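You operate a simulated robot arm through the tools that you are given. There is no shell and no other tool. Be economical: measure what you need, move in short steps, check, and stop when the job is done.

Carry out the task below with a simulated robot arm. There is one attempt and no reset: what you move stays moved.

TASK
Put things in order on the top of the blue bench. At the end: the white packet (marked "DRY") stands where the green sample card stood; the yellow oil tag is in the grey tray; the felt block stands where the yellow oil tag stood; the green sample card stands where the felt block stood; whatever was shut is shut again. Leave all else as you found it, and nothing knocked over.
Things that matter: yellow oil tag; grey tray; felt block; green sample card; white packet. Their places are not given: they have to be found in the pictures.

It is judged by the outcome, as a careful person would: the job done as asked, and still so three seconds after it is handed in. It fails if anything else is knocked over, pushed out of place, dropped, spilled or broken.

THE ROBOT
A 7-joint arm with a two-finger parallel gripper, fixed in place. Base frame: the origin is at the foot of the arm, x ahead of it, y to its left, z up; the work surface is at about z = 0. Units: m, degrees, N and s.
With the tool pointing down near the work surface it reaches from about 0.24 to 0.62 m from the base axis. Its first joint turns from -66.0 to 66.0 degrees. Payload 2.6 kg.
Tool frame: the origin (TCP) lies between the finger pads and is the grasp point; the fingertips stand 0.03 m ahead of it; z points along the fingers, y is the line along which they close. Largest opening 0.094 m; finger width 0.028, thickness 0.01; the body of the gripper, 0.05 by 0.096 m, starts 0.055 m behind the TCP.
Orientation is told as [roll, pitch, yaw] about the base's x, y, z axes, in that order, counted from this pose: with the fingers straight down and closing along the base's y, the tool's x points along the base's -x, its y along +y and its z along -z.

THE INTERFACE
- The arm moves only by the tool jog_arm. Its argument "motion" is a list of rows, each a list of 2 entries, a list of its own where there are three numbers: the shift along the tool's x, y, z in mm, then the turn, a rotation vector about the tool's x, y, z in degrees. In form: [[[dx, dy, dz], [ax, ay, az]], ...]. A call has 1 to 10 rows; each row is the pose to reach, as a shift and turn from the pose commanded when the call began, along the tool's axes at that moment. "claw" is the opening in per cent of the stroke, from 0 (shut) to 100 (fully open), set as the call begins (left out, the last holds). Rows are played at 5 a second. More than 0.05 m and 8.6 degrees between two rows, or a gripper value outside its range, and nothing of the call is played. A pose out of reach is approached as far as the arm can. The call stops where the force on the tool passes 40 N (or 10 N more than at its start, if that is more) or the arm is blocked; 0.2 s more then pass. Each finger travels about 0.072 m/s and halts on what it meets, pressing with about 36 N; the grip force reading is that of the motor and also rises with nothing between the fingers. The clock runs only during rows and for 0.2 s after the last one: add rows that repeat a pose to give the fingers time. It gives the time, the measured TCP pose, the force on the tool (base axes), the opening and the grip force at its end, in the units of the frame above (readings bear some noise), and new pictures: "views" is both (left out), scene, wrist or none.
- Cameras (640 x 400 px; columns grow to the right, rows downward): "scene" is fixed at [0.0236, 0.4324, 0.5444]; the picture's right is [-0.74, -0.67, 0.00], its down [-0.48, 0.53, -0.70] and it looks along [0.47, -0.52, -0.71] (base axes); focal length 242 px, centre (320, 200). "wrist" rides on the gripper at [-0.037, 0, -0.058] in the tool frame; the picture's right is [0.00, -1.00, 0.00], its down [0.97, 0.00, -0.24] and it looks along [0.24, 0.00, 0.97] (tool axes); focal length 218 px, centre (320, 200).
- measure_at(camera, pixels): for up to 12 pixels [column, row] of the newest picture of that camera ("zoom" is the newest enlarged one), the place [x, y, z] in the base frame of the surface seen there, good to about 0.002 m, but the place of the scene camera against the robot may be out by one fixed shift of up to 0.018 m in any direction. No time passes.
- zoom(camera, box): a new picture of the part [left, top, right, bottom] of that camera's present view, enlarged. No time passes.
- close_job(): hands the job in; it is judged then, once.

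Keep the steps short. Do not move on a guess: measure, check each grasp and each placing, and mend mistakes. In all there are 80 turns and 120 pictures (those below and enlarged ones count). Leave the gripper open and the arm clear of the work at the hand-in unless told otherwise, and finish with a single line.

The tools are called after "Emit:" as a command line: name --argument value ..., lists and objects as JSON in quotes. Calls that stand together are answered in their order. jog_arm: Moves the arm, as the interface text tells. Its arguments: {"type":"object","properties":{"motion":{"type":"array"},"claw":{"type":"number"},"views":{"type":"string","enum":["both","scene","wrist","none"]}},"required":["motion"]} The other tools are called the same way: measure_at (camera, pixels) gives the place of the surface under pixels of a picture; zoom (camera, box) takes an enlarged picture of a part of a camera's view; close_job () hands the job in.

At the start:

```text
clock: 0.0
position: [0.2616, 0.2491, 0.3579]
tool_rot: [0.0, 0.1, -0.1]
wrist_force: [-0.1, -0.4, 0.6]
grip_width: 0.094
grip_force: 0.0
```

scene: 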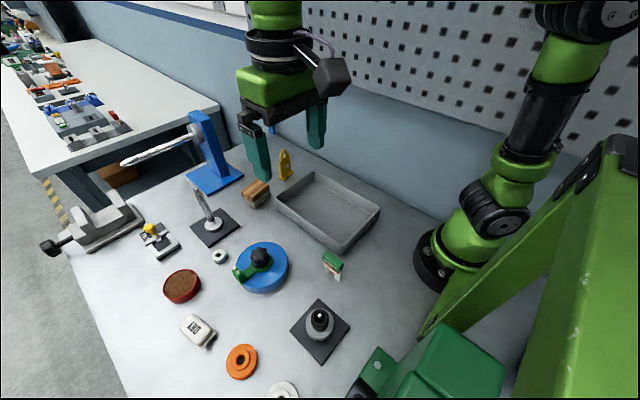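
wrist: 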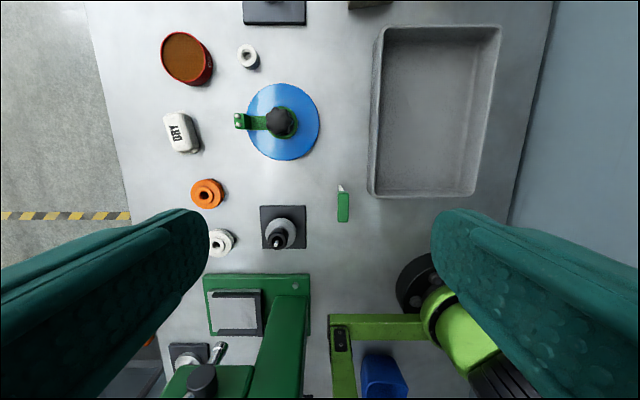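

I'll take enlarged views of the objects first: the felt block and yellow tag near (270,180), the green card near (333,265), and the white packet near (197,330).

Emit:
zoom --camera "scene" --box '[220, 130, 400, 290]'

Emit:
zoom --camera "scene" --box '[130, 230, 370, 400]'

Emit:
zoom --camera "wrist" --box '[130, 0, 400, 260]'

```text
2.50 times, centred on (310, 210) of scene
```

zoom: 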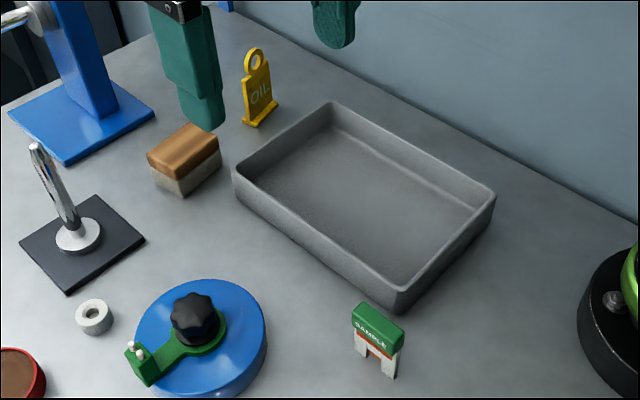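

```text
2.35 times, centred on (250, 315) of scene
```

zoom: 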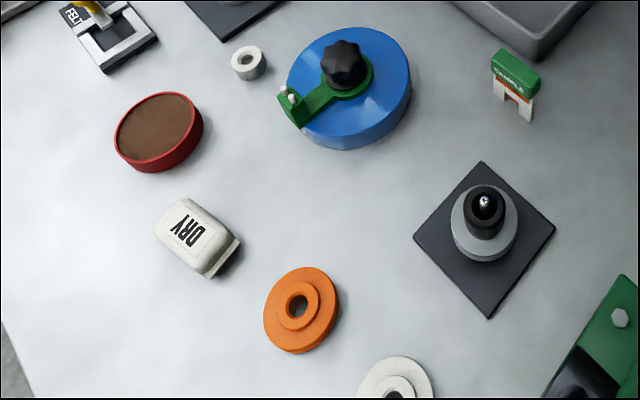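

```text
1.54 times, centred on (265, 130) of wrist
```

zoom: 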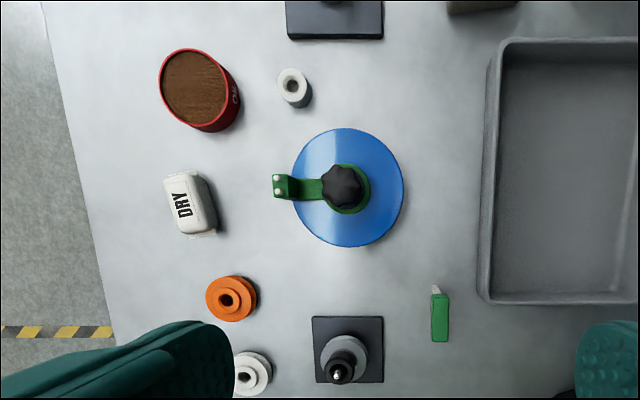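

There is something marked "FELT" near (155,240), so I'll zoom on it and on the brown block to tell which is the felt block.

Emit:
zoom --camera "scene" --box '[125, 210, 205, 265]'

Emit:
zoom --camera "scene" --box '[235, 140, 315, 220]'

```text
7.27 times, centred on (165, 238) of scene
```

zoom: 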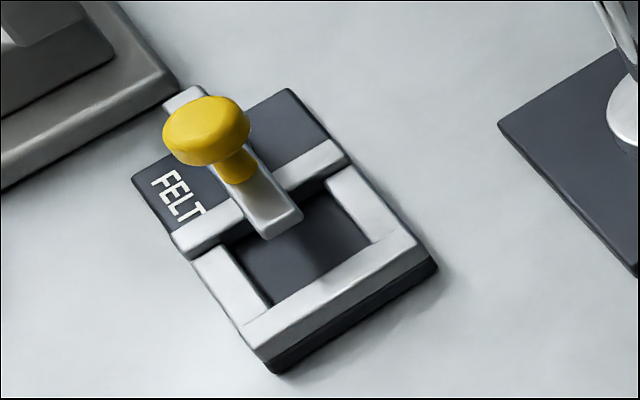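

```text
5.00 times, centred on (275, 180) of scene
```

zoom: 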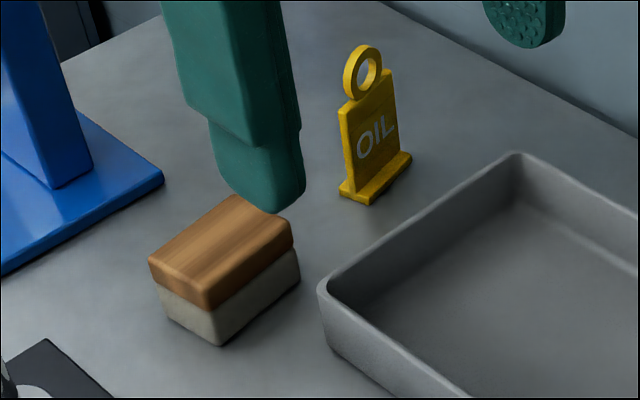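

The felt block is the wood-topped felt piece. The "FELT" fixture with the yellow knob could be a lock for it. I'll measure key points in both cameras to get the scene camera's shift.

Emit:
measure_at --camera "scene" --pixels '[[319, 314], [239, 361], [220, 256], [195, 325], [333, 259], [254, 186], [285, 152], [287, 178], [276, 199], [317, 173], [380, 208], [336, 249]]'

Emit:
measure_at --camera "wrist" --pixels '[[281, 238], [206, 192], [247, 56], [178, 130], [343, 207], [343, 195], [343, 218], [387, 32], [496, 32], [372, 190], [475, 195], [430, 120]]'

```text
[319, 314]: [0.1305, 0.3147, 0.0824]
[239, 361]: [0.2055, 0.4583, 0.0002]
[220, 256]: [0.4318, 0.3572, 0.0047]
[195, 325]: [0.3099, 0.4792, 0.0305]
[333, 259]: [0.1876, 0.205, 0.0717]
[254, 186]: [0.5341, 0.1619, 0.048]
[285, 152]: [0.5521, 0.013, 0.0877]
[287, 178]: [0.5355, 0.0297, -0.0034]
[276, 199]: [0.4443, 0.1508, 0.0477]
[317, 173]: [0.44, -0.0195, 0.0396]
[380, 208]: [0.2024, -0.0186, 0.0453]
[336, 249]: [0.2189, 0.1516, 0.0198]
```

```text
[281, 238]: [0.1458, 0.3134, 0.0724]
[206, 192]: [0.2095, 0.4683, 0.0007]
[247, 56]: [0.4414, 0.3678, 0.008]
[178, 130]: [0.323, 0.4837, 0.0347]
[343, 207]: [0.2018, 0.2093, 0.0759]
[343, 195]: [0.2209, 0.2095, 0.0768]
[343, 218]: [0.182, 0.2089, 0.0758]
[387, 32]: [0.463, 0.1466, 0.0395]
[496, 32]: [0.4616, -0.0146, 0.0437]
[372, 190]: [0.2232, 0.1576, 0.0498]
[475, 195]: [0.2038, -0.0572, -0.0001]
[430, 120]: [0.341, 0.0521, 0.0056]
```

The shift of the scene camera looks like about +0.01 in x and +0.008 in y. I'll move the arm at height towards the felt/oil area and look straight down with the wrist camera.

Emit:
jog_arm --motion '[[[-32, -22, 0], [0, 0, 0]], [[-64, -44, 0], [0, 0, 0]], [[-96, -66, 0], [0, 0, 0]], [[-128, -88, 0], [0, 0, 0]], [[-160, -110, 0], [0, 0, 0]], [[-180, -124, 0], [0, 0, 0]]]'

```text
clock: 1.4
position: [0.4431, 0.1271, 0.3599]
tool_rot: [-0.1, 0.1, -0.1]
wrist_force: [0.5, 0.6, 0.0]
grip_width: 0.0941
grip_force: 0.1
```

scene: 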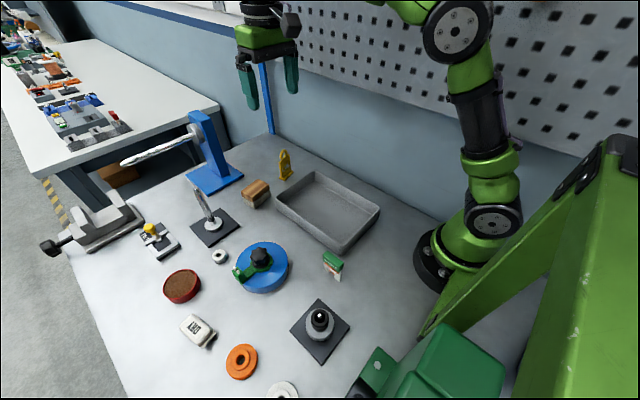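
wrist: 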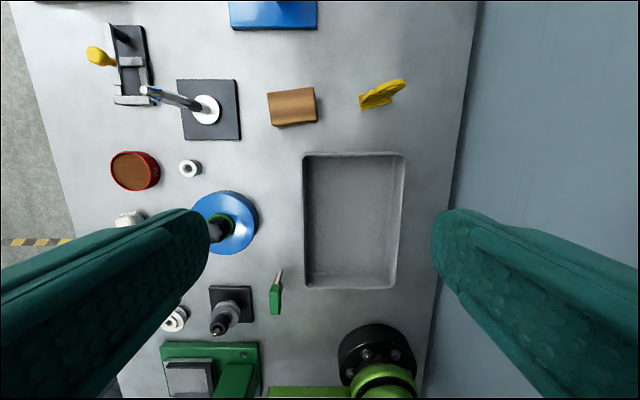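

Now both targets are in the wrist view, felt at (291,106) and oil tag at (380,95). I'll zoom on these and on the FELT fixture.

Emit:
zoom --camera "wrist" --box '[70, 10, 250, 130]'

Emit:
zoom --camera "wrist" --box '[250, 60, 420, 150]'

Emit:
measure_at --camera "wrist" --pixels '[[268, 94], [314, 88], [317, 120], [273, 125], [291, 106], [360, 98], [361, 107], [391, 102], [395, 87], [375, 97], [100, 57], [205, 108]]'

```text
3.33 times, centred on (160, 70) of wrist
```

zoom: 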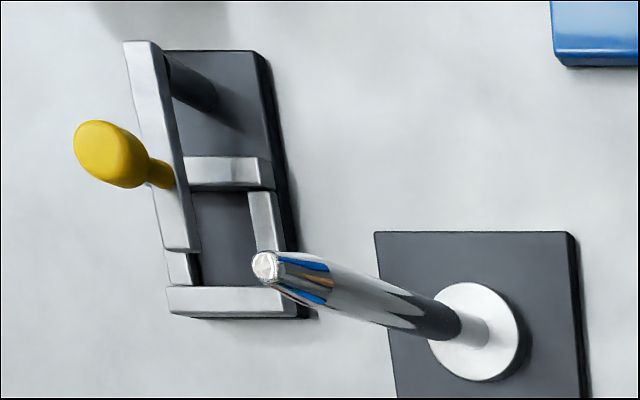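

```text
3.76 times, centred on (335, 105) of wrist
```

zoom: 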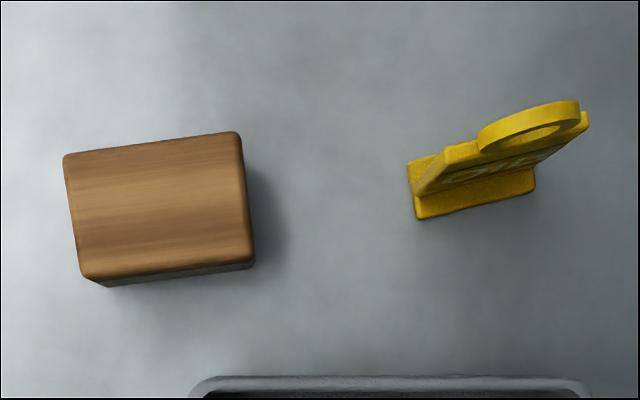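

```text
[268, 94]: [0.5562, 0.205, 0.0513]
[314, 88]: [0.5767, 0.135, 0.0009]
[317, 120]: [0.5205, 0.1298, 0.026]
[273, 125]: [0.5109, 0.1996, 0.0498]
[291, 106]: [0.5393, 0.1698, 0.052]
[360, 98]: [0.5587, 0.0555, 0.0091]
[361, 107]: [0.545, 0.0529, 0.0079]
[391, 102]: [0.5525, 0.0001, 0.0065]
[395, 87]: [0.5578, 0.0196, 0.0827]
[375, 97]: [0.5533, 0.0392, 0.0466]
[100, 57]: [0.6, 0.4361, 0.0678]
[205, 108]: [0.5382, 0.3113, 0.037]
```

No obstruction is seen on either item. The oil tag's base centre is near (0.558, 0.029), plate turned about 13.6°. I'll turn the gripper by 76° so it closes across the plate, and come to about z = 0.21 above it.

Emit:
jog_arm --motion '[[[-12, -11, 15], [0, 0, 8.45]], [[-25, -22, 32], [0, 0, 16.9]], [[-38, -33, 48], [0, 0, 25.35]], [[-50, -44, 64], [0, 0, 33.8]], [[-63, -55, 80], [0, 0, 42.25]], [[-76, -66, 98], [0, 0, 50.7]], [[-89, -77, 116], [0, 0, 59.15]], [[-101, -88, 134], [0, 0, 67.6]], [[-114, -98, 150], [0, 0, 76]], [[-114, -98, 150], [0, 0, 76]]]'

```text
clock: 3.6
position: [0.5556, 0.0249, 0.2081]
tool_rot: [-0.1, 0.0, -76.1]
wrist_force: [0.8, 0.0, 0.8]
grip_width: 0.094
grip_force: 0.1
```

scene: 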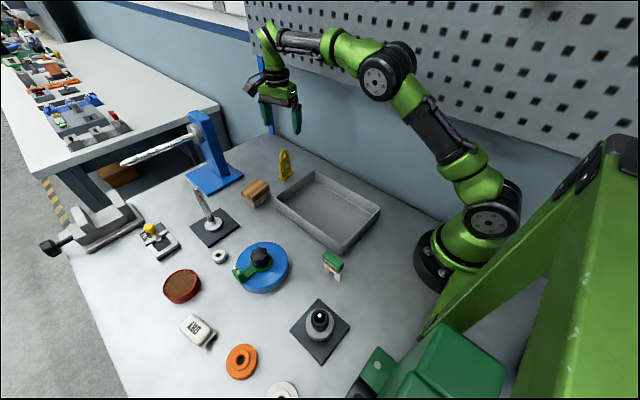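
wrist: 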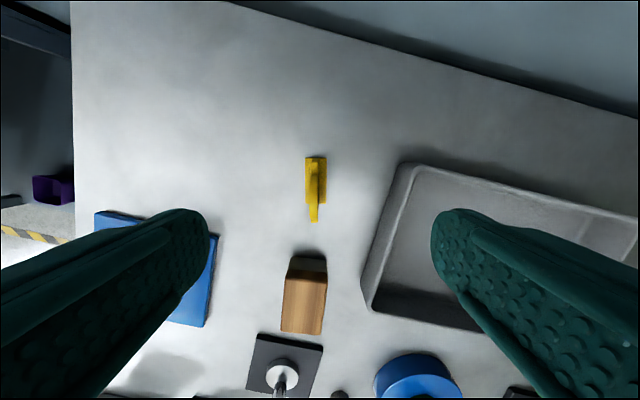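

The tag appears upright and aligned at (315,188). I'll zoom in and measure it closely.

Emit:
zoom --camera "wrist" --box '[270, 145, 360, 235]'

Emit:
measure_at --camera "wrist" --pixels '[[307, 159], [325, 159], [308, 202], [325, 202], [316, 165], [313, 218], [315, 185], [310, 195], [300, 205], [284, 329], [321, 331], [290, 280]]'

```text
4.44 times, centred on (315, 190) of wrist
```

zoom: 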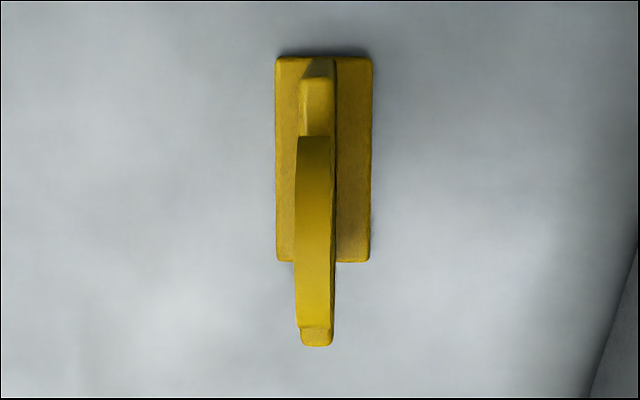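

```text
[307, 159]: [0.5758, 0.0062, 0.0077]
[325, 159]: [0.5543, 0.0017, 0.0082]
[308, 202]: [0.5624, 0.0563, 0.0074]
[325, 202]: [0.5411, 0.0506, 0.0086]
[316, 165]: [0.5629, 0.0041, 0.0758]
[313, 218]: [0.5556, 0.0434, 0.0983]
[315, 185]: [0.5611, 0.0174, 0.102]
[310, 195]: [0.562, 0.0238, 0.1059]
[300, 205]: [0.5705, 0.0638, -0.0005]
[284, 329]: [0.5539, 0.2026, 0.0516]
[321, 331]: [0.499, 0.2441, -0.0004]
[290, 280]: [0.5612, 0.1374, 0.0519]
```

Base centre of the tag is at (0.5584, 0.0287), ring top at about 0.105. I'll centre and descend to z = 0.062 with open fingers.

Emit:
jog_arm --motion '[[[3, 3.6, 0], [0, 0, 0]], [[3, 3.6, 45], [0, 0, 0]], [[3, 3.6, 90], [0, 0, 0]], [[3, 3.6, 125], [0, 0, 0]], [[3, 3.6, 146], [0, 0, 0]], [[3, 3.6, 146], [0, 0, 0]]]'

```text
clock: 5.0
position: [0.5573, 0.0316, 0.0611]
tool_rot: [-0.1, 0.0, -76.0]
wrist_force: [0.2, 0.1, 0.7]
grip_width: 0.0941
grip_force: 0.1
```

scene: 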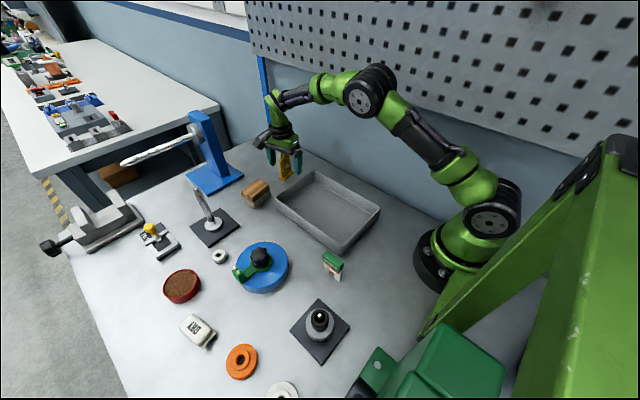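
wrist: 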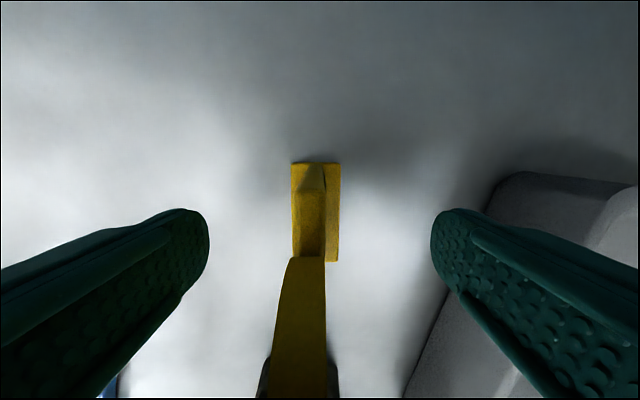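

The plate looks slightly left of centre (u≈308), so I'll measure it before closing.

Emit:
measure_at --camera "wrist" --pixels '[[300, 300], [280, 300], [325, 300], [310, 210], [298, 210], [322, 210], [294, 200], [338, 200], [290, 262], [323, 262]]'

```text
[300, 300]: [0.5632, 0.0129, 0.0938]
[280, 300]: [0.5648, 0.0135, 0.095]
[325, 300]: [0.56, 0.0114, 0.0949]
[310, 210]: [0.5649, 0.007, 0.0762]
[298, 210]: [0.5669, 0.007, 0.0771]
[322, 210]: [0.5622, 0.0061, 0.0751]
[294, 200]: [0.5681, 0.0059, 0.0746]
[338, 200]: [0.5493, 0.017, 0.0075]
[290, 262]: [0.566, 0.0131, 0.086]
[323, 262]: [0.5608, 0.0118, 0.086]
```

The offset is about 1.5 mm. I'll correct that, then close and hold a few rows.

Emit:
jog_arm --motion '[[[-2.5, 1.5, 0], [0, 0, 0]], [[-2.5, 1.5, 0], [0, 0, 0]]]' --views "none"

Emit:
jog_arm --motion '[[[0, 0, 0], [0, 0, 0]], [[0, 0, 0], [0, 0, 0]], [[0, 0, 0], [0, 0, 0]], [[0, 0, 0], [0, 0, 0]], [[0, 0, 0], [0, 0, 0]]]' --claw 0 --views "wrist"

```text
clock: 5.6
position: [0.5596, 0.0289, 0.0616]
tool_rot: [0.0, 0.0, -76.0]
wrist_force: [-0.7, 0.3, 0.7]
grip_width: 0.094
grip_force: 0.1
```

```text
clock: 6.8
position: [0.5606, 0.0286, 0.0614]
tool_rot: [0.1, 0.0, -76.0]
wrist_force: [0.8, 0.3, 0.4]
grip_width: 0.0103
grip_force: 35.9
```

wrist: 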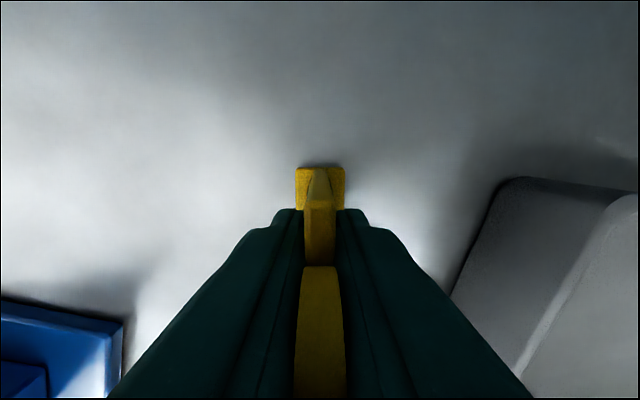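

The tag is gripped (10 mm wide, 36 N). I'll lift straight up by 100 mm.

Emit:
jog_arm --motion '[[[0, 0, -5], [0, 0, 0]], [[0, 0, -30], [0, 0, 0]], [[0, 0, -65], [0, 0, 0]], [[0, 0, -100], [0, 0, 0]]]'

```text
clock: 7.8
position: [0.5587, 0.0277, 0.1624]
tool_rot: [0.0, 0.1, -75.9]
wrist_force: [0.2, 0.0, -0.5]
grip_width: 0.0104
grip_force: 36.0
```

scene: 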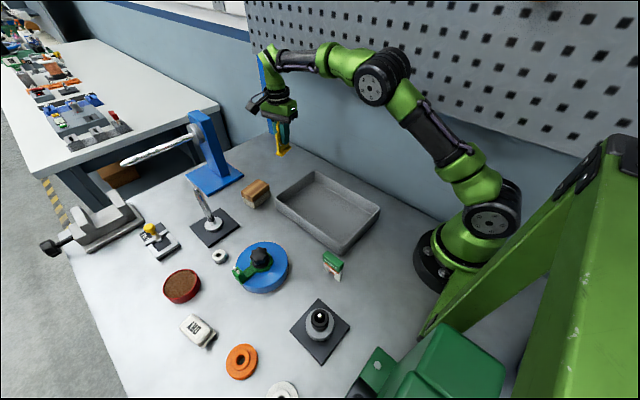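
wrist: 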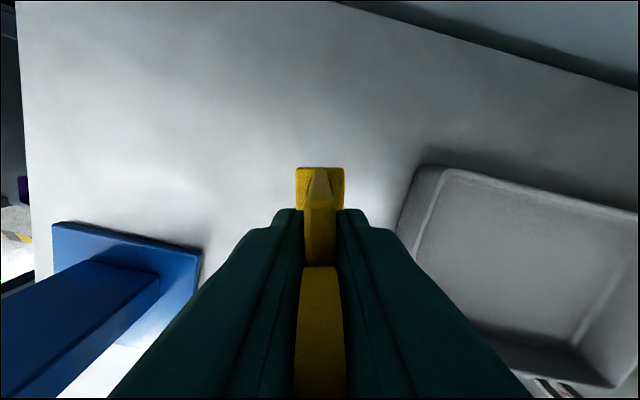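

The tag is clear of the bench. I'll carry it over the tray centre, about (0.34, 0.06).

Emit:
jog_arm --motion '[[[14, -34, 0], [0, 0, 0]], [[28, -68, 0], [0, 0, 0]], [[42, -102, 0], [0, 0, 0]], [[56, -136, 0], [0, 0, 0]], [[70, -170, 0], [0, 0, 0]], [[84, -205, 0], [0, 0, 0]], [[84, -205, 0], [0, 0, 0]]]'

```text
clock: 9.4
position: [0.3394, 0.0609, 0.1606]
tool_rot: [0.0, 0.1, -76.0]
wrist_force: [0.6, 0.0, -0.4]
grip_width: 0.0106
grip_force: 36.2
```

scene: 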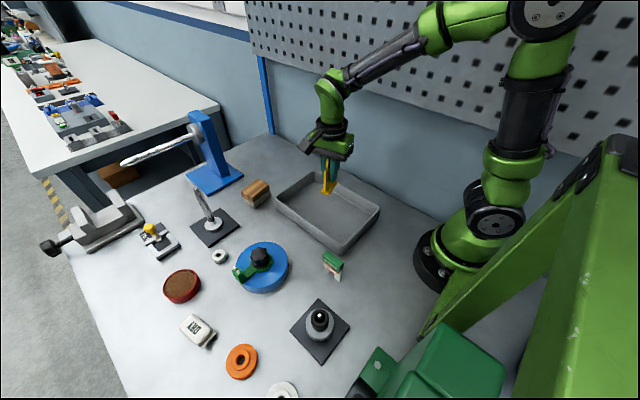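
wrist: 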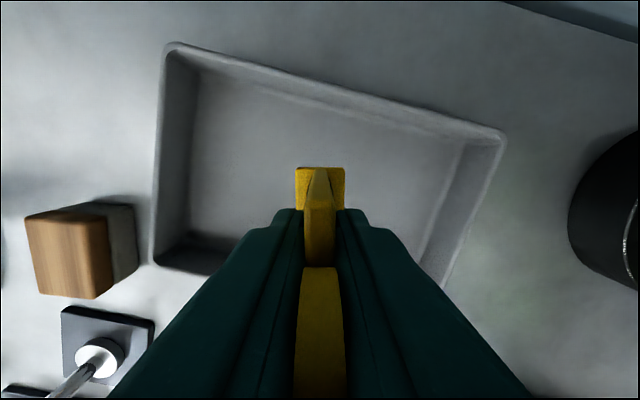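

Over the tray. I'll descend 91 mm and then creep down for contact with the floor.

Emit:
jog_arm --motion '[[[0, 0, 40], [0, 0, 0]], [[0, 0, 75], [0, 0, 0]], [[0, 0, 88], [0, 0, 0]], [[0, 0, 91], [0, 0, 0]], [[0, 0, 93], [0, 0, 0]], [[0, 0, 94], [0, 0, 0]]]'

```text
clock: 10.8
position: [0.3398, 0.0609, 0.0681]
tool_rot: [0.1, 0.0, -76.0]
wrist_force: [0.3, -0.8, 0.7]
grip_width: 0.0105
grip_force: 36.1
```

scene: 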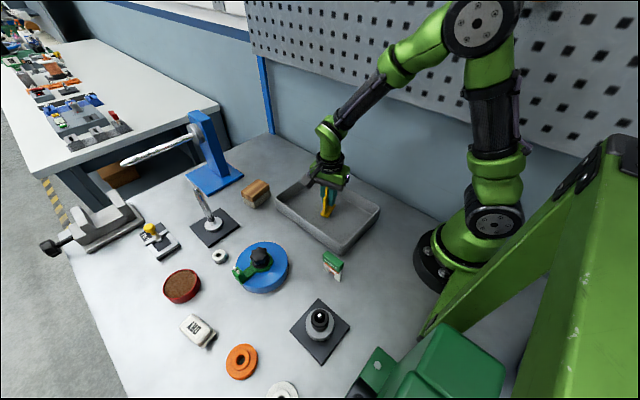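
wrist: 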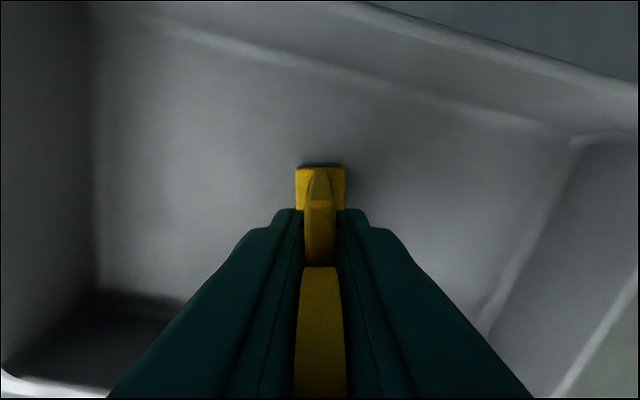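

No contact force yet, so I'll creep down 1 mm at a time.

Emit:
jog_arm --motion '[[[0, 0, 1], [0, 0, 0]], [[0, 0, 1], [0, 0, 0]], [[0, 0, 1.7], [0, 0, 0]], [[0, 0, 1.7], [0, 0, 0]]]' --views "none"

Emit:
measure_at --camera "wrist" --pixels '[[297, 180], [342, 180], [280, 160], [360, 160], [320, 150]]'

```text
clock: 11.8
position: [0.3411, 0.0614, 0.0683]
tool_rot: [0.1, 0.0, -76.0]
wrist_force: [-4.5, -0.1, 15.6]
grip_width: 0.0104
grip_force: 35.9
```

```text
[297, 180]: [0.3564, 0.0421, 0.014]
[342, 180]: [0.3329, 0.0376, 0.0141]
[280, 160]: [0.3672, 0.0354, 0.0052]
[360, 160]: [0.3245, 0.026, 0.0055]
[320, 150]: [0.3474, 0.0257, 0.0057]
```

Contact (about 16 N upward). I'll open fully and then retract.

Emit:
jog_arm --motion '[[[0, 0, -1], [0, 0, 0]], [[0, 0, -1], [0, 0, 0]], [[0, 0, -1], [0, 0, 0]], [[0, 0, -1], [0, 0, 0]], [[0, 0, -1], [0, 0, 0]]]' --claw 100 --views "none"

Emit:
jog_arm --motion '[[[0, 0, -25], [0, 0, 0]], [[0, 0, -60], [0, 0, 0]], [[0, 0, -100], [0, 0, 0]], [[0, 0, -140], [0, 0, 0]], [[0, 0, -140], [0, 0, 0]]]'

```text
clock: 13.0
position: [0.3403, 0.0615, 0.0684]
tool_rot: [0.0, 0.0, -76.0]
wrist_force: [-0.1, 0.3, -0.3]
grip_width: 0.0939
grip_force: 0.1
```

```text
clock: 14.2
position: [0.3427, 0.061, 0.2094]
tool_rot: [0.1, 0.0, -76.1]
wrist_force: [0.4, 0.7, -0.2]
grip_width: 0.0942
grip_force: 0.0
```

scene: 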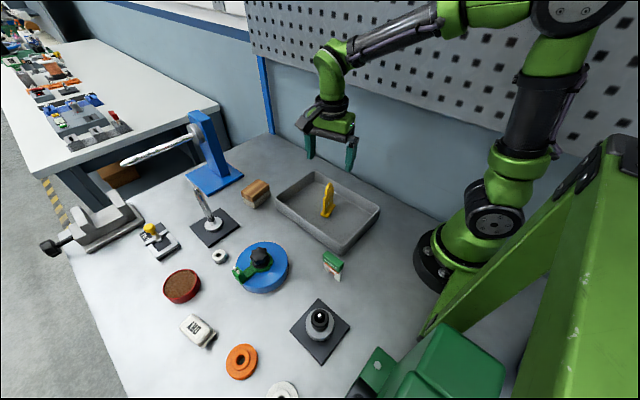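
wrist: 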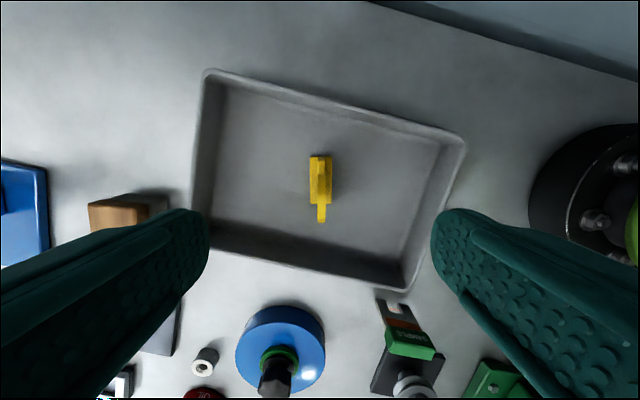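

The oil tag stands in the tray. Next is the felt block near (0.539, 0.170); I'll turn 7.5° more so the fingers close across its 50 mm side and go above it.

Emit:
jog_arm --motion '[[[10, 36, 0], [0, 0, 1.25]], [[19, 72, 0], [0, 0, 2.5]], [[29, 108, 0], [0, 0, 3.75]], [[39, 144, 0], [0, 0, 5]], [[48, 180, 0], [0, 0, 6.25]], [[58, 216, 0], [0, 0, 7.5]], [[58, 216, 0], [0, 0, 7.5]]]'

```text
clock: 15.8
position: [0.5346, 0.1695, 0.2057]
tool_rot: [-0.1, 0.0, -83.5]
wrist_force: [0.0, 0.8, 0.5]
grip_width: 0.0942
grip_force: 0.1
```

scene: 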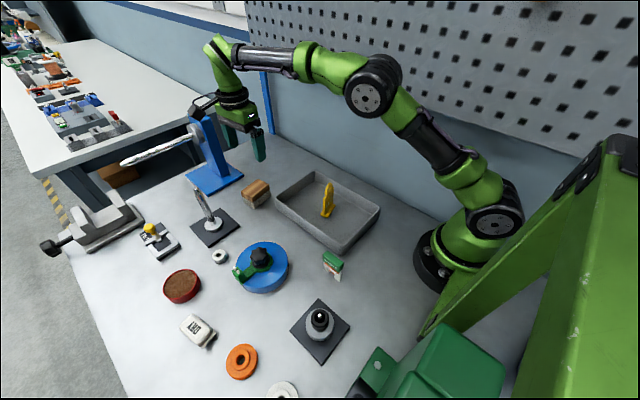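
wrist: 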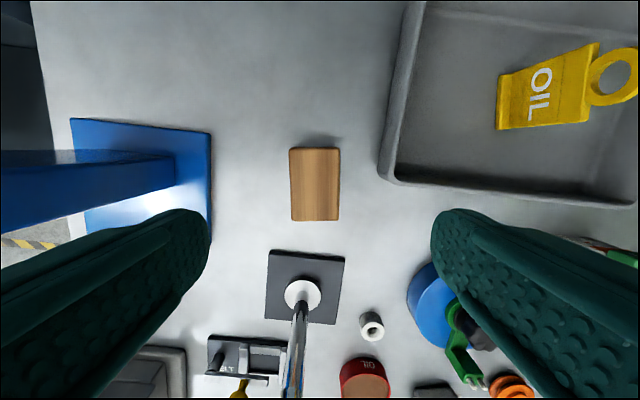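

The felt block sits at (315,185). I'll measure its corners and the blue stand's nearest parts for clearance.

Emit:
measure_at --camera "wrist" --pixels '[[292, 151], [338, 151], [293, 218], [337, 218], [315, 185], [210, 133], [170, 160], [170, 183], [20, 160], [295, 340], [302, 295], [345, 258]]'

Emit:
zoom --camera "wrist" --box '[265, 130, 365, 240]'

```text
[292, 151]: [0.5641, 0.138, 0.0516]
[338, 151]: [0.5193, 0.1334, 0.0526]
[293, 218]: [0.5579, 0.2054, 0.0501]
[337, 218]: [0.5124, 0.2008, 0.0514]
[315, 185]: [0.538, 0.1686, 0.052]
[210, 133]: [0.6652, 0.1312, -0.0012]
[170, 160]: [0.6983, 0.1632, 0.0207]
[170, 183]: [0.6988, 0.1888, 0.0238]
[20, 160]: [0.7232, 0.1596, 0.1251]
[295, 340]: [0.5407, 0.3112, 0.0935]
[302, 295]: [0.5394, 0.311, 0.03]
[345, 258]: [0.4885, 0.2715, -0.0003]
```

```text
3.64 times, centred on (315, 185) of wrist
```

zoom: 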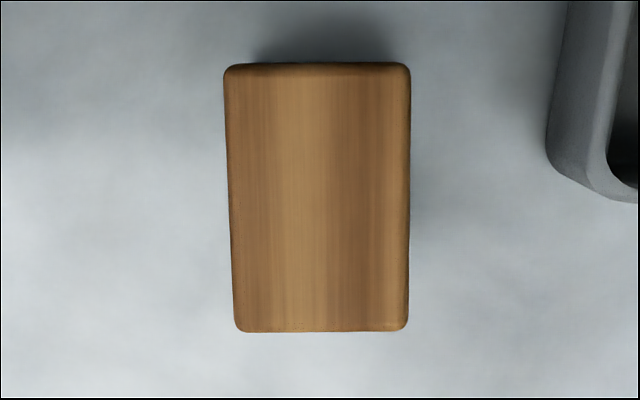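

Centre (0.5384, 0.1694), aligned with the gripper, and the stand is over 60 mm away. I'll shift 4 mm and descend to z ≈ 0.038.

Emit:
jog_arm --motion '[[[0.4, 4, 0], [0, 0, 0]], [[0.4, 4, 45], [0, 0, 0]], [[0.4, 4, 90], [0, 0, 0]], [[0.4, 4, 130], [0, 0, 0]], [[0.4, 4, 155], [0, 0, 0]], [[0.4, 4, 167], [0, 0, 0]], [[0.4, 4, 167], [0, 0, 0]]]' --views "wrist"

```text
clock: 17.4
position: [0.5385, 0.1718, 0.0408]
tool_rot: [0.1, 0.0, -83.5]
wrist_force: [-0.1, -0.4, 0.4]
grip_width: 0.0939
grip_force: 0.0
```

wrist: 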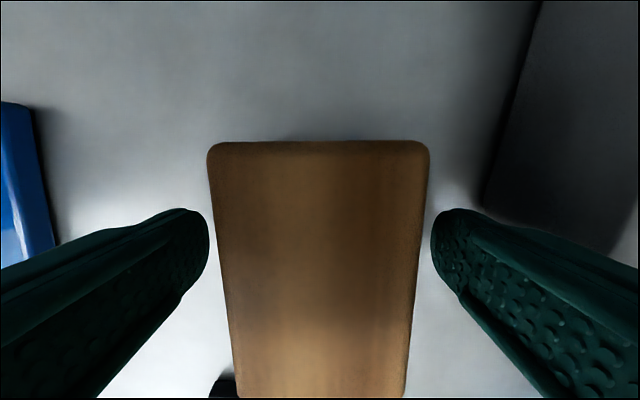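

The block is centred between the fingers. Closing now.

Emit:
jog_arm --motion '[[[1, 0, 0], [0, 0, 0]], [[1, 0, 0], [0, 0, 0]], [[1, 0, 0], [0, 0, 0]], [[1, 0, 0], [0, 0, 0]]]' --claw 0 --views "none"

Emit:
jog_arm --motion '[[[0, 0, -4], [0, 0, 0]], [[0, 0, -10], [0, 0, 0]], [[0, 0, -40], [0, 0, 0]], [[0, 0, -70], [0, 0, 0]], [[0, 0, -70], [0, 0, 0]]]'

```text
clock: 18.4
position: [0.5403, 0.1717, 0.0406]
tool_rot: [-0.1, 0.0, -83.5]
wrist_force: [-0.6, -0.1, -0.5]
grip_width: 0.0537
grip_force: 35.6
```

```text
clock: 19.6
position: [0.5414, 0.1716, 0.1107]
tool_rot: [0.0, 0.0, -83.5]
wrist_force: [-0.4, 0.2, -0.8]
grip_width: 0.0538
grip_force: 36.1
```

scene: 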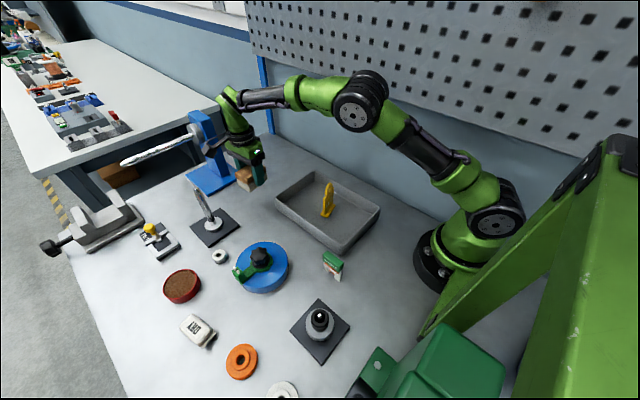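
wrist: 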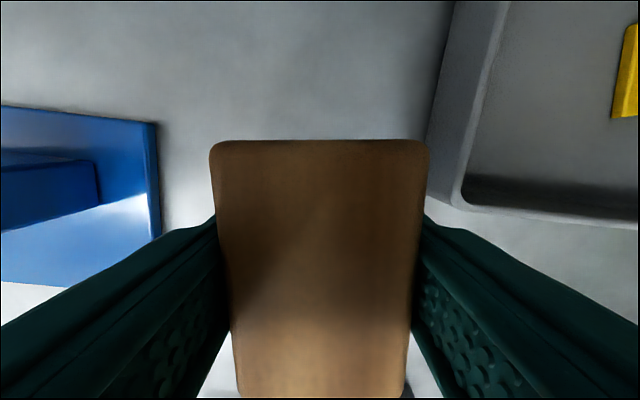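

The felt block is lifted freely. I'll carry it by (+20, −141) mm to the tag's former place.

Emit:
jog_arm --motion '[[[-36, 1, 0], [0, 0, 0]], [[-71, 2, 0], [0, 0, 0]], [[-107, 3, 0], [0, 0, 0]], [[-142, 4, 0], [0, 0, 0]], [[-142, 4, 0], [0, 0, 0]], [[-142, 4, 30], [0, 0, 0]], [[-142, 4, 58], [0, 0, 0]], [[-142, 4, 66], [0, 0, 0]], [[-142, 4, 66], [0, 0, 0]]]'

```text
clock: 21.6
position: [0.5597, 0.0307, 0.0438]
tool_rot: [0.1, 0.0, -83.5]
wrist_force: [-0.5, -0.2, -1.8]
grip_width: 0.0536
grip_force: 36.0
```

scene: 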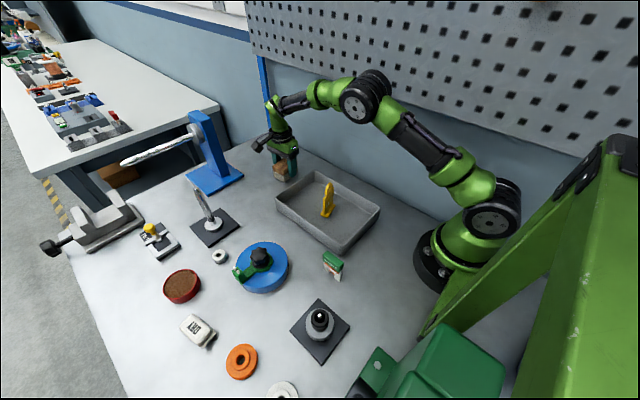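
wrist: 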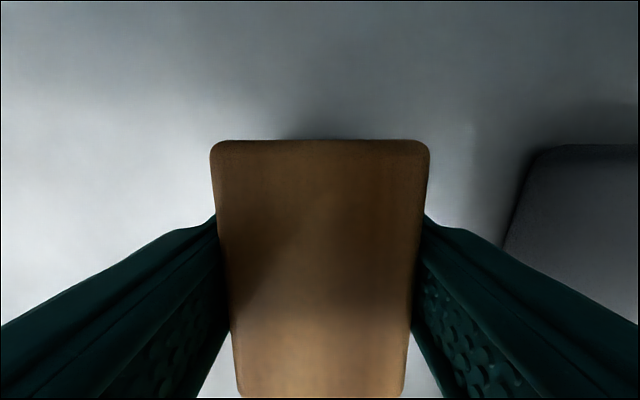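

It's about 3 mm above the bench. I'll creep down for contact, without pictures.

Emit:
jog_arm --motion '[[[0, 0, 2], [0, 0, 0]], [[0, 0, 3], [0, 0, 0]], [[0, 0, 3.8], [0, 0, 0]], [[0, 0, 3.8], [0, 0, 0]]]' --views "none"

```text
clock: 22.6
position: [0.5598, 0.0293, 0.0403]
tool_rot: [-0.1, -0.1, -83.5]
wrist_force: [-0.8, 0.0, -0.5]
grip_width: 0.0538
grip_force: 35.9
```

Emit:
jog_arm --motion '[[[0, 0, 0.6], [0, 0, 0]], [[0, 0, 1.2], [0, 0, 0]], [[0, 0, 1.2], [0, 0, 0]]]' --views "none"

```text
clock: 23.4
position: [0.5612, 0.0304, 0.0411]
tool_rot: [0.1, 0.0, -83.4]
wrist_force: [-5.4, -0.6, 14.2]
grip_width: 0.0535
grip_force: 36.4
```

Contact (14 N). I'll release and retreat upward to look.

Emit:
jog_arm --motion '[[[0, 0, -1], [0, 0, 0]], [[0, 0, -1], [0, 0, 0]], [[0, 0, -1], [0, 0, 0]], [[0, 0, -1], [0, 0, 0]]]' --claw 100 --views "none"

Emit:
jog_arm --motion '[[[0, 0, -25], [0, 0, 0]], [[0, 0, -60], [0, 0, 0]], [[0, 0, -105], [0, 0, 0]], [[0, 0, -150], [0, 0, 0]], [[0, 0, -150], [0, 0, 0]]]' --views "wrist"

```text
clock: 24.4
position: [0.5599, 0.0301, 0.0406]
tool_rot: [0.0, 0.0, -83.5]
wrist_force: [-0.1, -0.1, -0.3]
grip_width: 0.0939
grip_force: 0.0
```

```text
clock: 25.6
position: [0.5628, 0.0288, 0.1943]
tool_rot: [0.0, 0.0, -83.5]
wrist_force: [0.5, 0.2, -0.5]
grip_width: 0.094
grip_force: 0.2
```

wrist: 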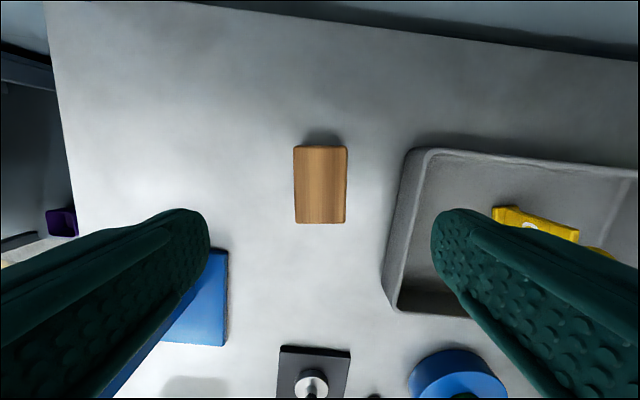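

I'll check where the block's corners are now.

Emit:
measure_at --camera "wrist" --pixels '[[296, 149], [345, 149], [297, 220], [344, 220], [320, 185]]'

```text
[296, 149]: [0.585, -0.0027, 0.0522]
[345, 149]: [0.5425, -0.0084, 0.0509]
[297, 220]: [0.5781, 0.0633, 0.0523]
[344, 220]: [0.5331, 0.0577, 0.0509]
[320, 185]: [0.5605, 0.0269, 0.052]
```

The felt block's centre is at (0.5597, 0.0275), within 2 mm of the tag's old place. Next is the green card: turn back to yaw 0 and go above (0.202, 0.209) at z ≈ 0.25.

Emit:
jog_arm --motion '[[[22, -34, -6], [0, 0, -8.35]], [[44, -68, -12], [0, 0, -16.7]], [[66, -101, -17], [0, 0, -25.05]], [[88, -135, -22], [0, 0, -33.4]], [[110, -169, -28], [0, 0, -41.75]], [[132, -203, -34], [0, 0, -50.1]], [[154, -237, -39], [0, 0, -58.45]], [[176, -271, -45], [0, 0, -66.8]], [[198, -305, -50], [0, 0, -75.15]], [[220, -338, -55], [0, 0, -83.5]]]'

```text
clock: 27.8
position: [0.2002, 0.2127, 0.2452]
tool_rot: [-0.1, -0.1, 0.1]
wrist_force: [0.2, -0.3, -0.1]
grip_width: 0.0939
grip_force: 0.0
```

scene: 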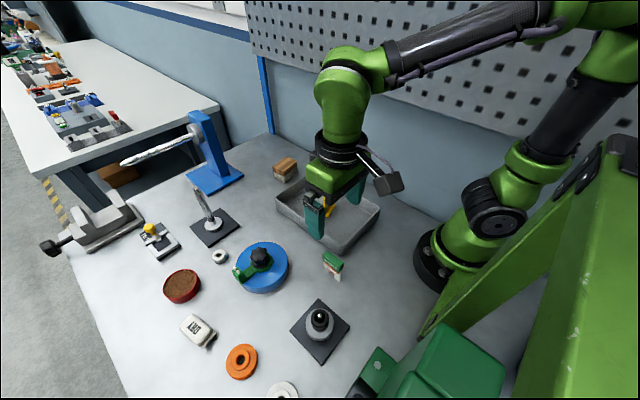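
wrist: 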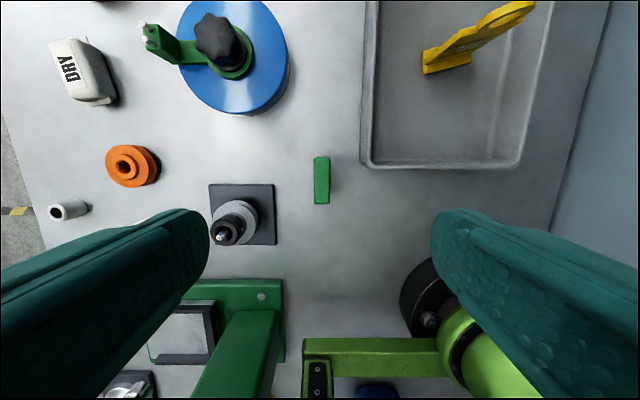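

The card is seen edge-on from above at (321,180). I'll zoom and measure it and nearby edges.

Emit:
zoom --camera "wrist" --box '[270, 130, 370, 230]'

Emit:
zoom --camera "scene" --box '[300, 230, 370, 300]'

Emit:
measure_at --camera "wrist" --pixels '[[315, 158], [327, 157], [316, 202], [328, 202], [321, 180], [362, 160], [370, 165], [275, 185], [234, 226], [208, 185], [262, 297]]'

```text
4.00 times, centred on (320, 180) of wrist
```

zoom: 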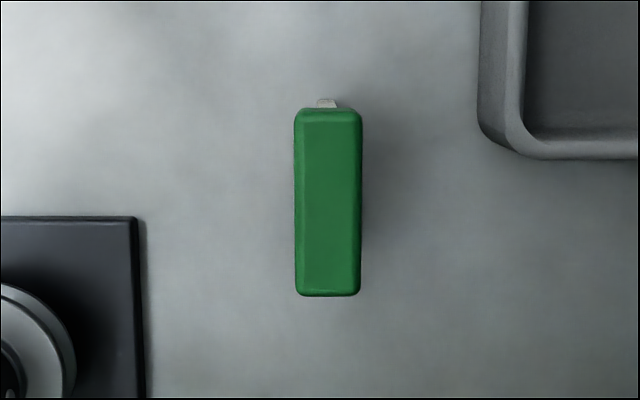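

```text
5.71 times, centred on (335, 265) of scene
```

zoom: 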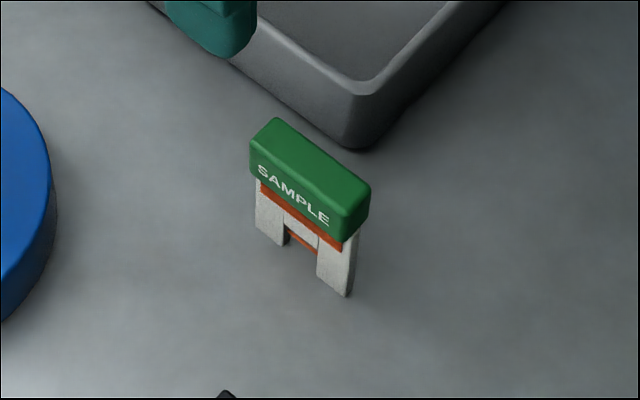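

```text
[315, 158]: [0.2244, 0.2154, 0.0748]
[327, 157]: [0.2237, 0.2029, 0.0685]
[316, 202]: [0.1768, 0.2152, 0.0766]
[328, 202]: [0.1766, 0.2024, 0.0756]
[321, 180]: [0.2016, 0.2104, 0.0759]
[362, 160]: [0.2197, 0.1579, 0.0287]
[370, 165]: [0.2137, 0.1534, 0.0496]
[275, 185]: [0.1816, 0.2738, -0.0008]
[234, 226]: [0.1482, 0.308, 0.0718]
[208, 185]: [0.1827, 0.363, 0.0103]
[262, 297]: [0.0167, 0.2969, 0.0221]
```

Card: centre (0.2005, 0.209), green top bar 16 mm thick, top z = 0.076. The tray corner is 50 mm away. I'll open only 50% and come down to z ≈ 0.10 first to recheck the centring.

Emit:
jog_arm --motion '[[[0, -2.5, 0], [0, 0, 0]], [[0, -2.5, 40], [0, 0, 0]], [[0, -2.5, 80], [0, 0, 0]], [[0, -2.5, 115], [0, 0, 0]], [[0, -2.5, 140], [0, 0, 0]], [[0, -2.5, 140], [0, 0, 0]]]' --claw 50

```text
clock: 29.2
position: [0.1994, 0.2088, 0.1064]
tool_rot: [0.0, -0.1, 0.0]
wrist_force: [0.2, 0.8, 0.2]
grip_width: 0.047
grip_force: 0.1
```

scene: 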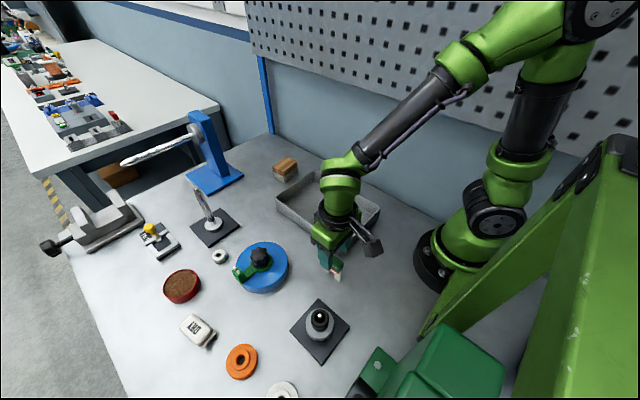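
wrist: 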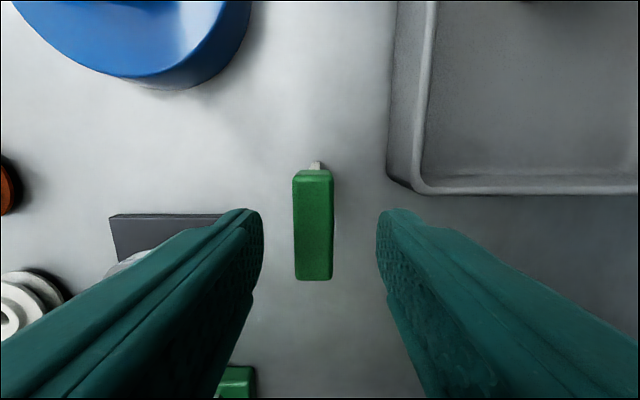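

The card is 7 px left of the finger midline, about 2.7 mm. I'll shift +2.7 in y and descend the last 42 mm.

Emit:
jog_arm --motion '[[[0, 2.7, 0], [0, 0, 0]], [[0, 2.7, 20], [0, 0, 0]], [[-1, 2.7, 35], [0, 0, 0]], [[-1, 2.7, 42], [0, 0, 0]], [[-1, 2.7, 42], [0, 0, 0]]]' --views "wrist"

```text
clock: 30.4
position: [0.2008, 0.2095, 0.0631]
tool_rot: [0.0, 0.1, 0.1]
wrist_force: [0.4, 0.9, -0.7]
grip_width: 0.0472
grip_force: 0.1
```

wrist: 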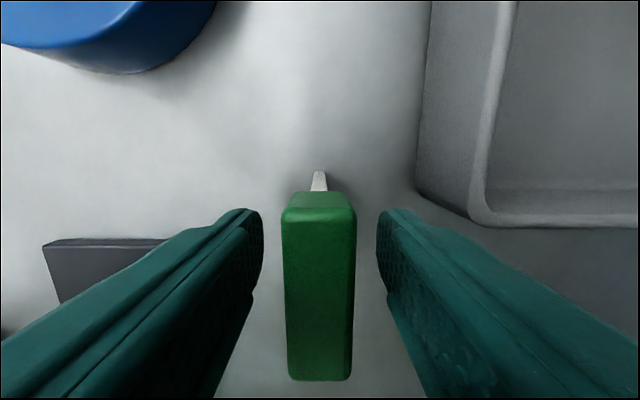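

Centred (card spans 282–356 at its top, midline 319). Closing.

Emit:
jog_arm --motion '[[[0, 0, 0], [0, 0, 0]], [[0, 0, 0], [0, 0, 0]], [[0, 0, 0], [0, 0, 0]], [[0, 0, 0], [0, 0, 0]]]' --claw 0 --views "none"

Emit:
jog_arm --motion '[[[0, 0, -4], [0, 0, 0]], [[0, 0, -12], [0, 0, 0]], [[0, 0, -50], [0, 0, 0]], [[0, 0, -90], [0, 0, 0]], [[0, 0, -130], [0, 0, 0]], [[0, 0, -130], [0, 0, 0]]]'

```text
clock: 31.4
position: [0.2019, 0.2107, 0.0634]
tool_rot: [0.0, 0.0, 0.0]
wrist_force: [0.6, 0.6, -0.5]
grip_width: 0.0216
grip_force: 36.2
```

```text
clock: 32.8
position: [0.2006, 0.2095, 0.1945]
tool_rot: [0.0, 0.0, 0.0]
wrist_force: [0.2, 0.0, -0.8]
grip_width: 0.0214
grip_force: 35.7
```

scene: 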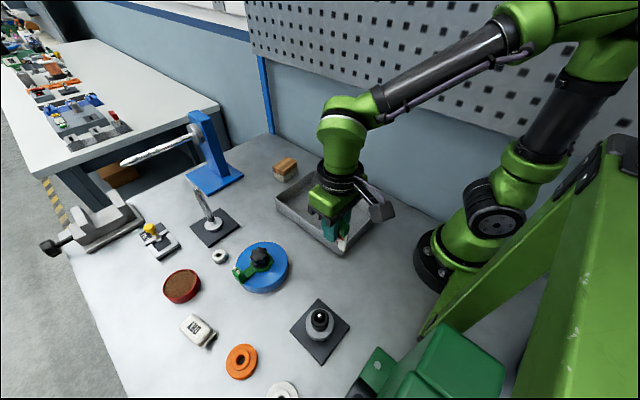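
wrist: 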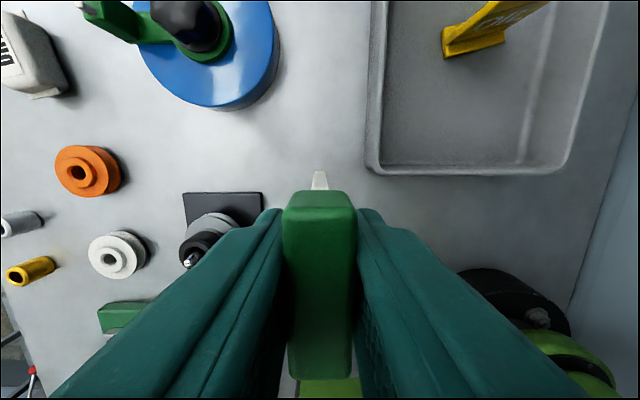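

The card is held and lifted. I'll carry it by (+338, −40) mm to the felt block's old place.

Emit:
jog_arm --motion '[[[-42, -5, 0], [0, 0, 0]], [[-84, -10, 0], [0, 0, 0]], [[-127, -15, 0], [0, 0, 0]], [[-169, -20, 0], [0, 0, 0]], [[-211, -25, 0], [0, 0, 0]], [[-253, -30, 0], [0, 0, 0]], [[-296, -35, 0], [0, 0, 0]], [[-338, -39.6, 0], [0, 0, 0]], [[-338, -39.6, 0], [0, 0, 0]]]'

```text
clock: 34.8
position: [0.5382, 0.1725, 0.1932]
tool_rot: [0.0, 0.1, 0.0]
wrist_force: [0.3, -0.1, -1.0]
grip_width: 0.0213
grip_force: 36.2
```

scene: 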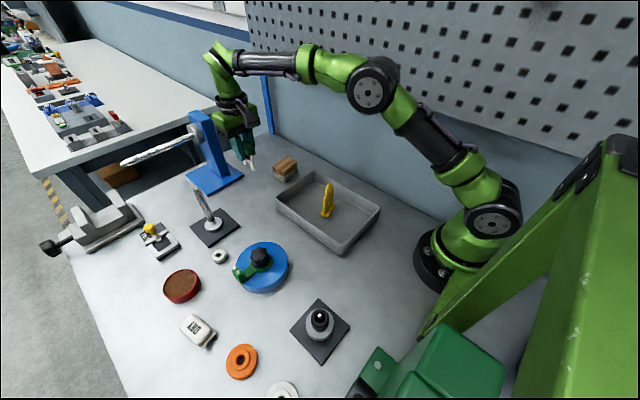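
wrist: 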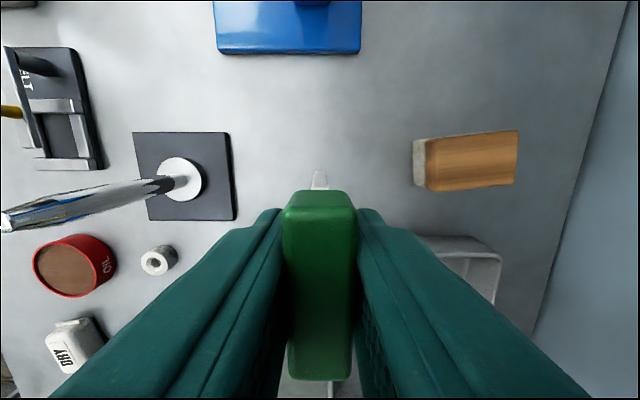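

In position. Descending to about 2 mm above the bench.

Emit:
jog_arm --motion '[[[0, -1, 45], [0, 0, 0]], [[0, -1, 90], [0, 0, 0]], [[0, -1, 118], [0, 0, 0]], [[0, -1, 127], [0, 0, 0]], [[0, -1, 127], [0, 0, 0]]]' --views "none"

Emit:
jog_arm --motion '[[[0, 0, 1], [0, 0, 0]], [[0, 0, 2], [0, 0, 0]], [[0, 0, 3], [0, 0, 0]], [[0, 0, 3], [0, 0, 0]]]'

```text
clock: 36.0
position: [0.5374, 0.1729, 0.0647]
tool_rot: [0.0, 0.1, 0.0]
wrist_force: [0.8, 0.2, -0.2]
grip_width: 0.0213
grip_force: 35.5
```

```text
clock: 37.0
position: [0.539, 0.1701, 0.0629]
tool_rot: [0.0, 0.0, -0.1]
wrist_force: [0.2, -0.9, 0.2]
grip_width: 0.0214
grip_force: 35.9
```

scene: 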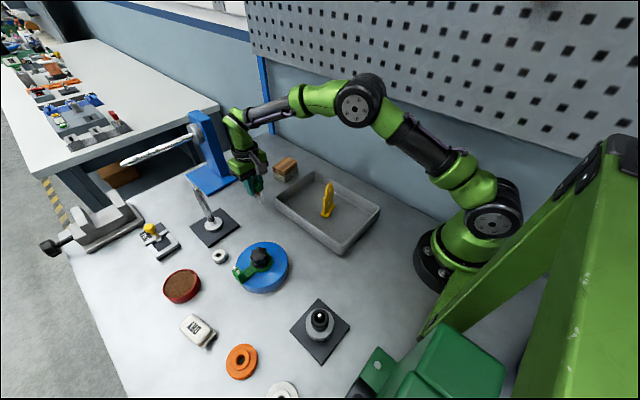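
wrist: 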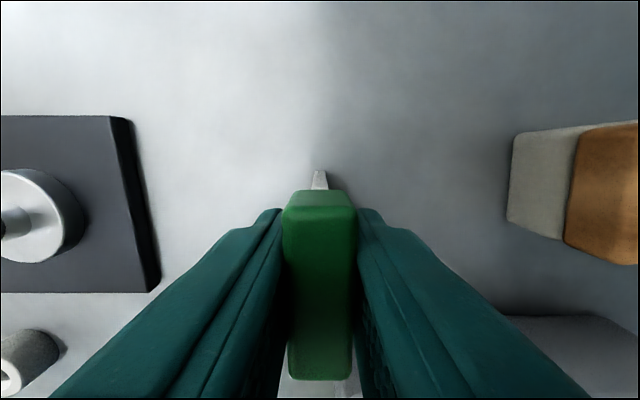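

No contact yet; I'll creep further by 0.7 mm steps.

Emit:
jog_arm --motion '[[[0, 0, 0.7], [0, 0, 0]], [[0, 0, 0.7], [0, 0, 0]], [[0, 0, 1.3], [0, 0, 0]], [[0, 0, 1.3], [0, 0, 0]]]' --views "none"

```text
clock: 38.0
position: [0.5386, 0.1693, 0.0633]
tool_rot: [0.0, -0.2, 0.0]
wrist_force: [-1.1, -1.0, 8.1]
grip_width: 0.0216
grip_force: 36.0
```

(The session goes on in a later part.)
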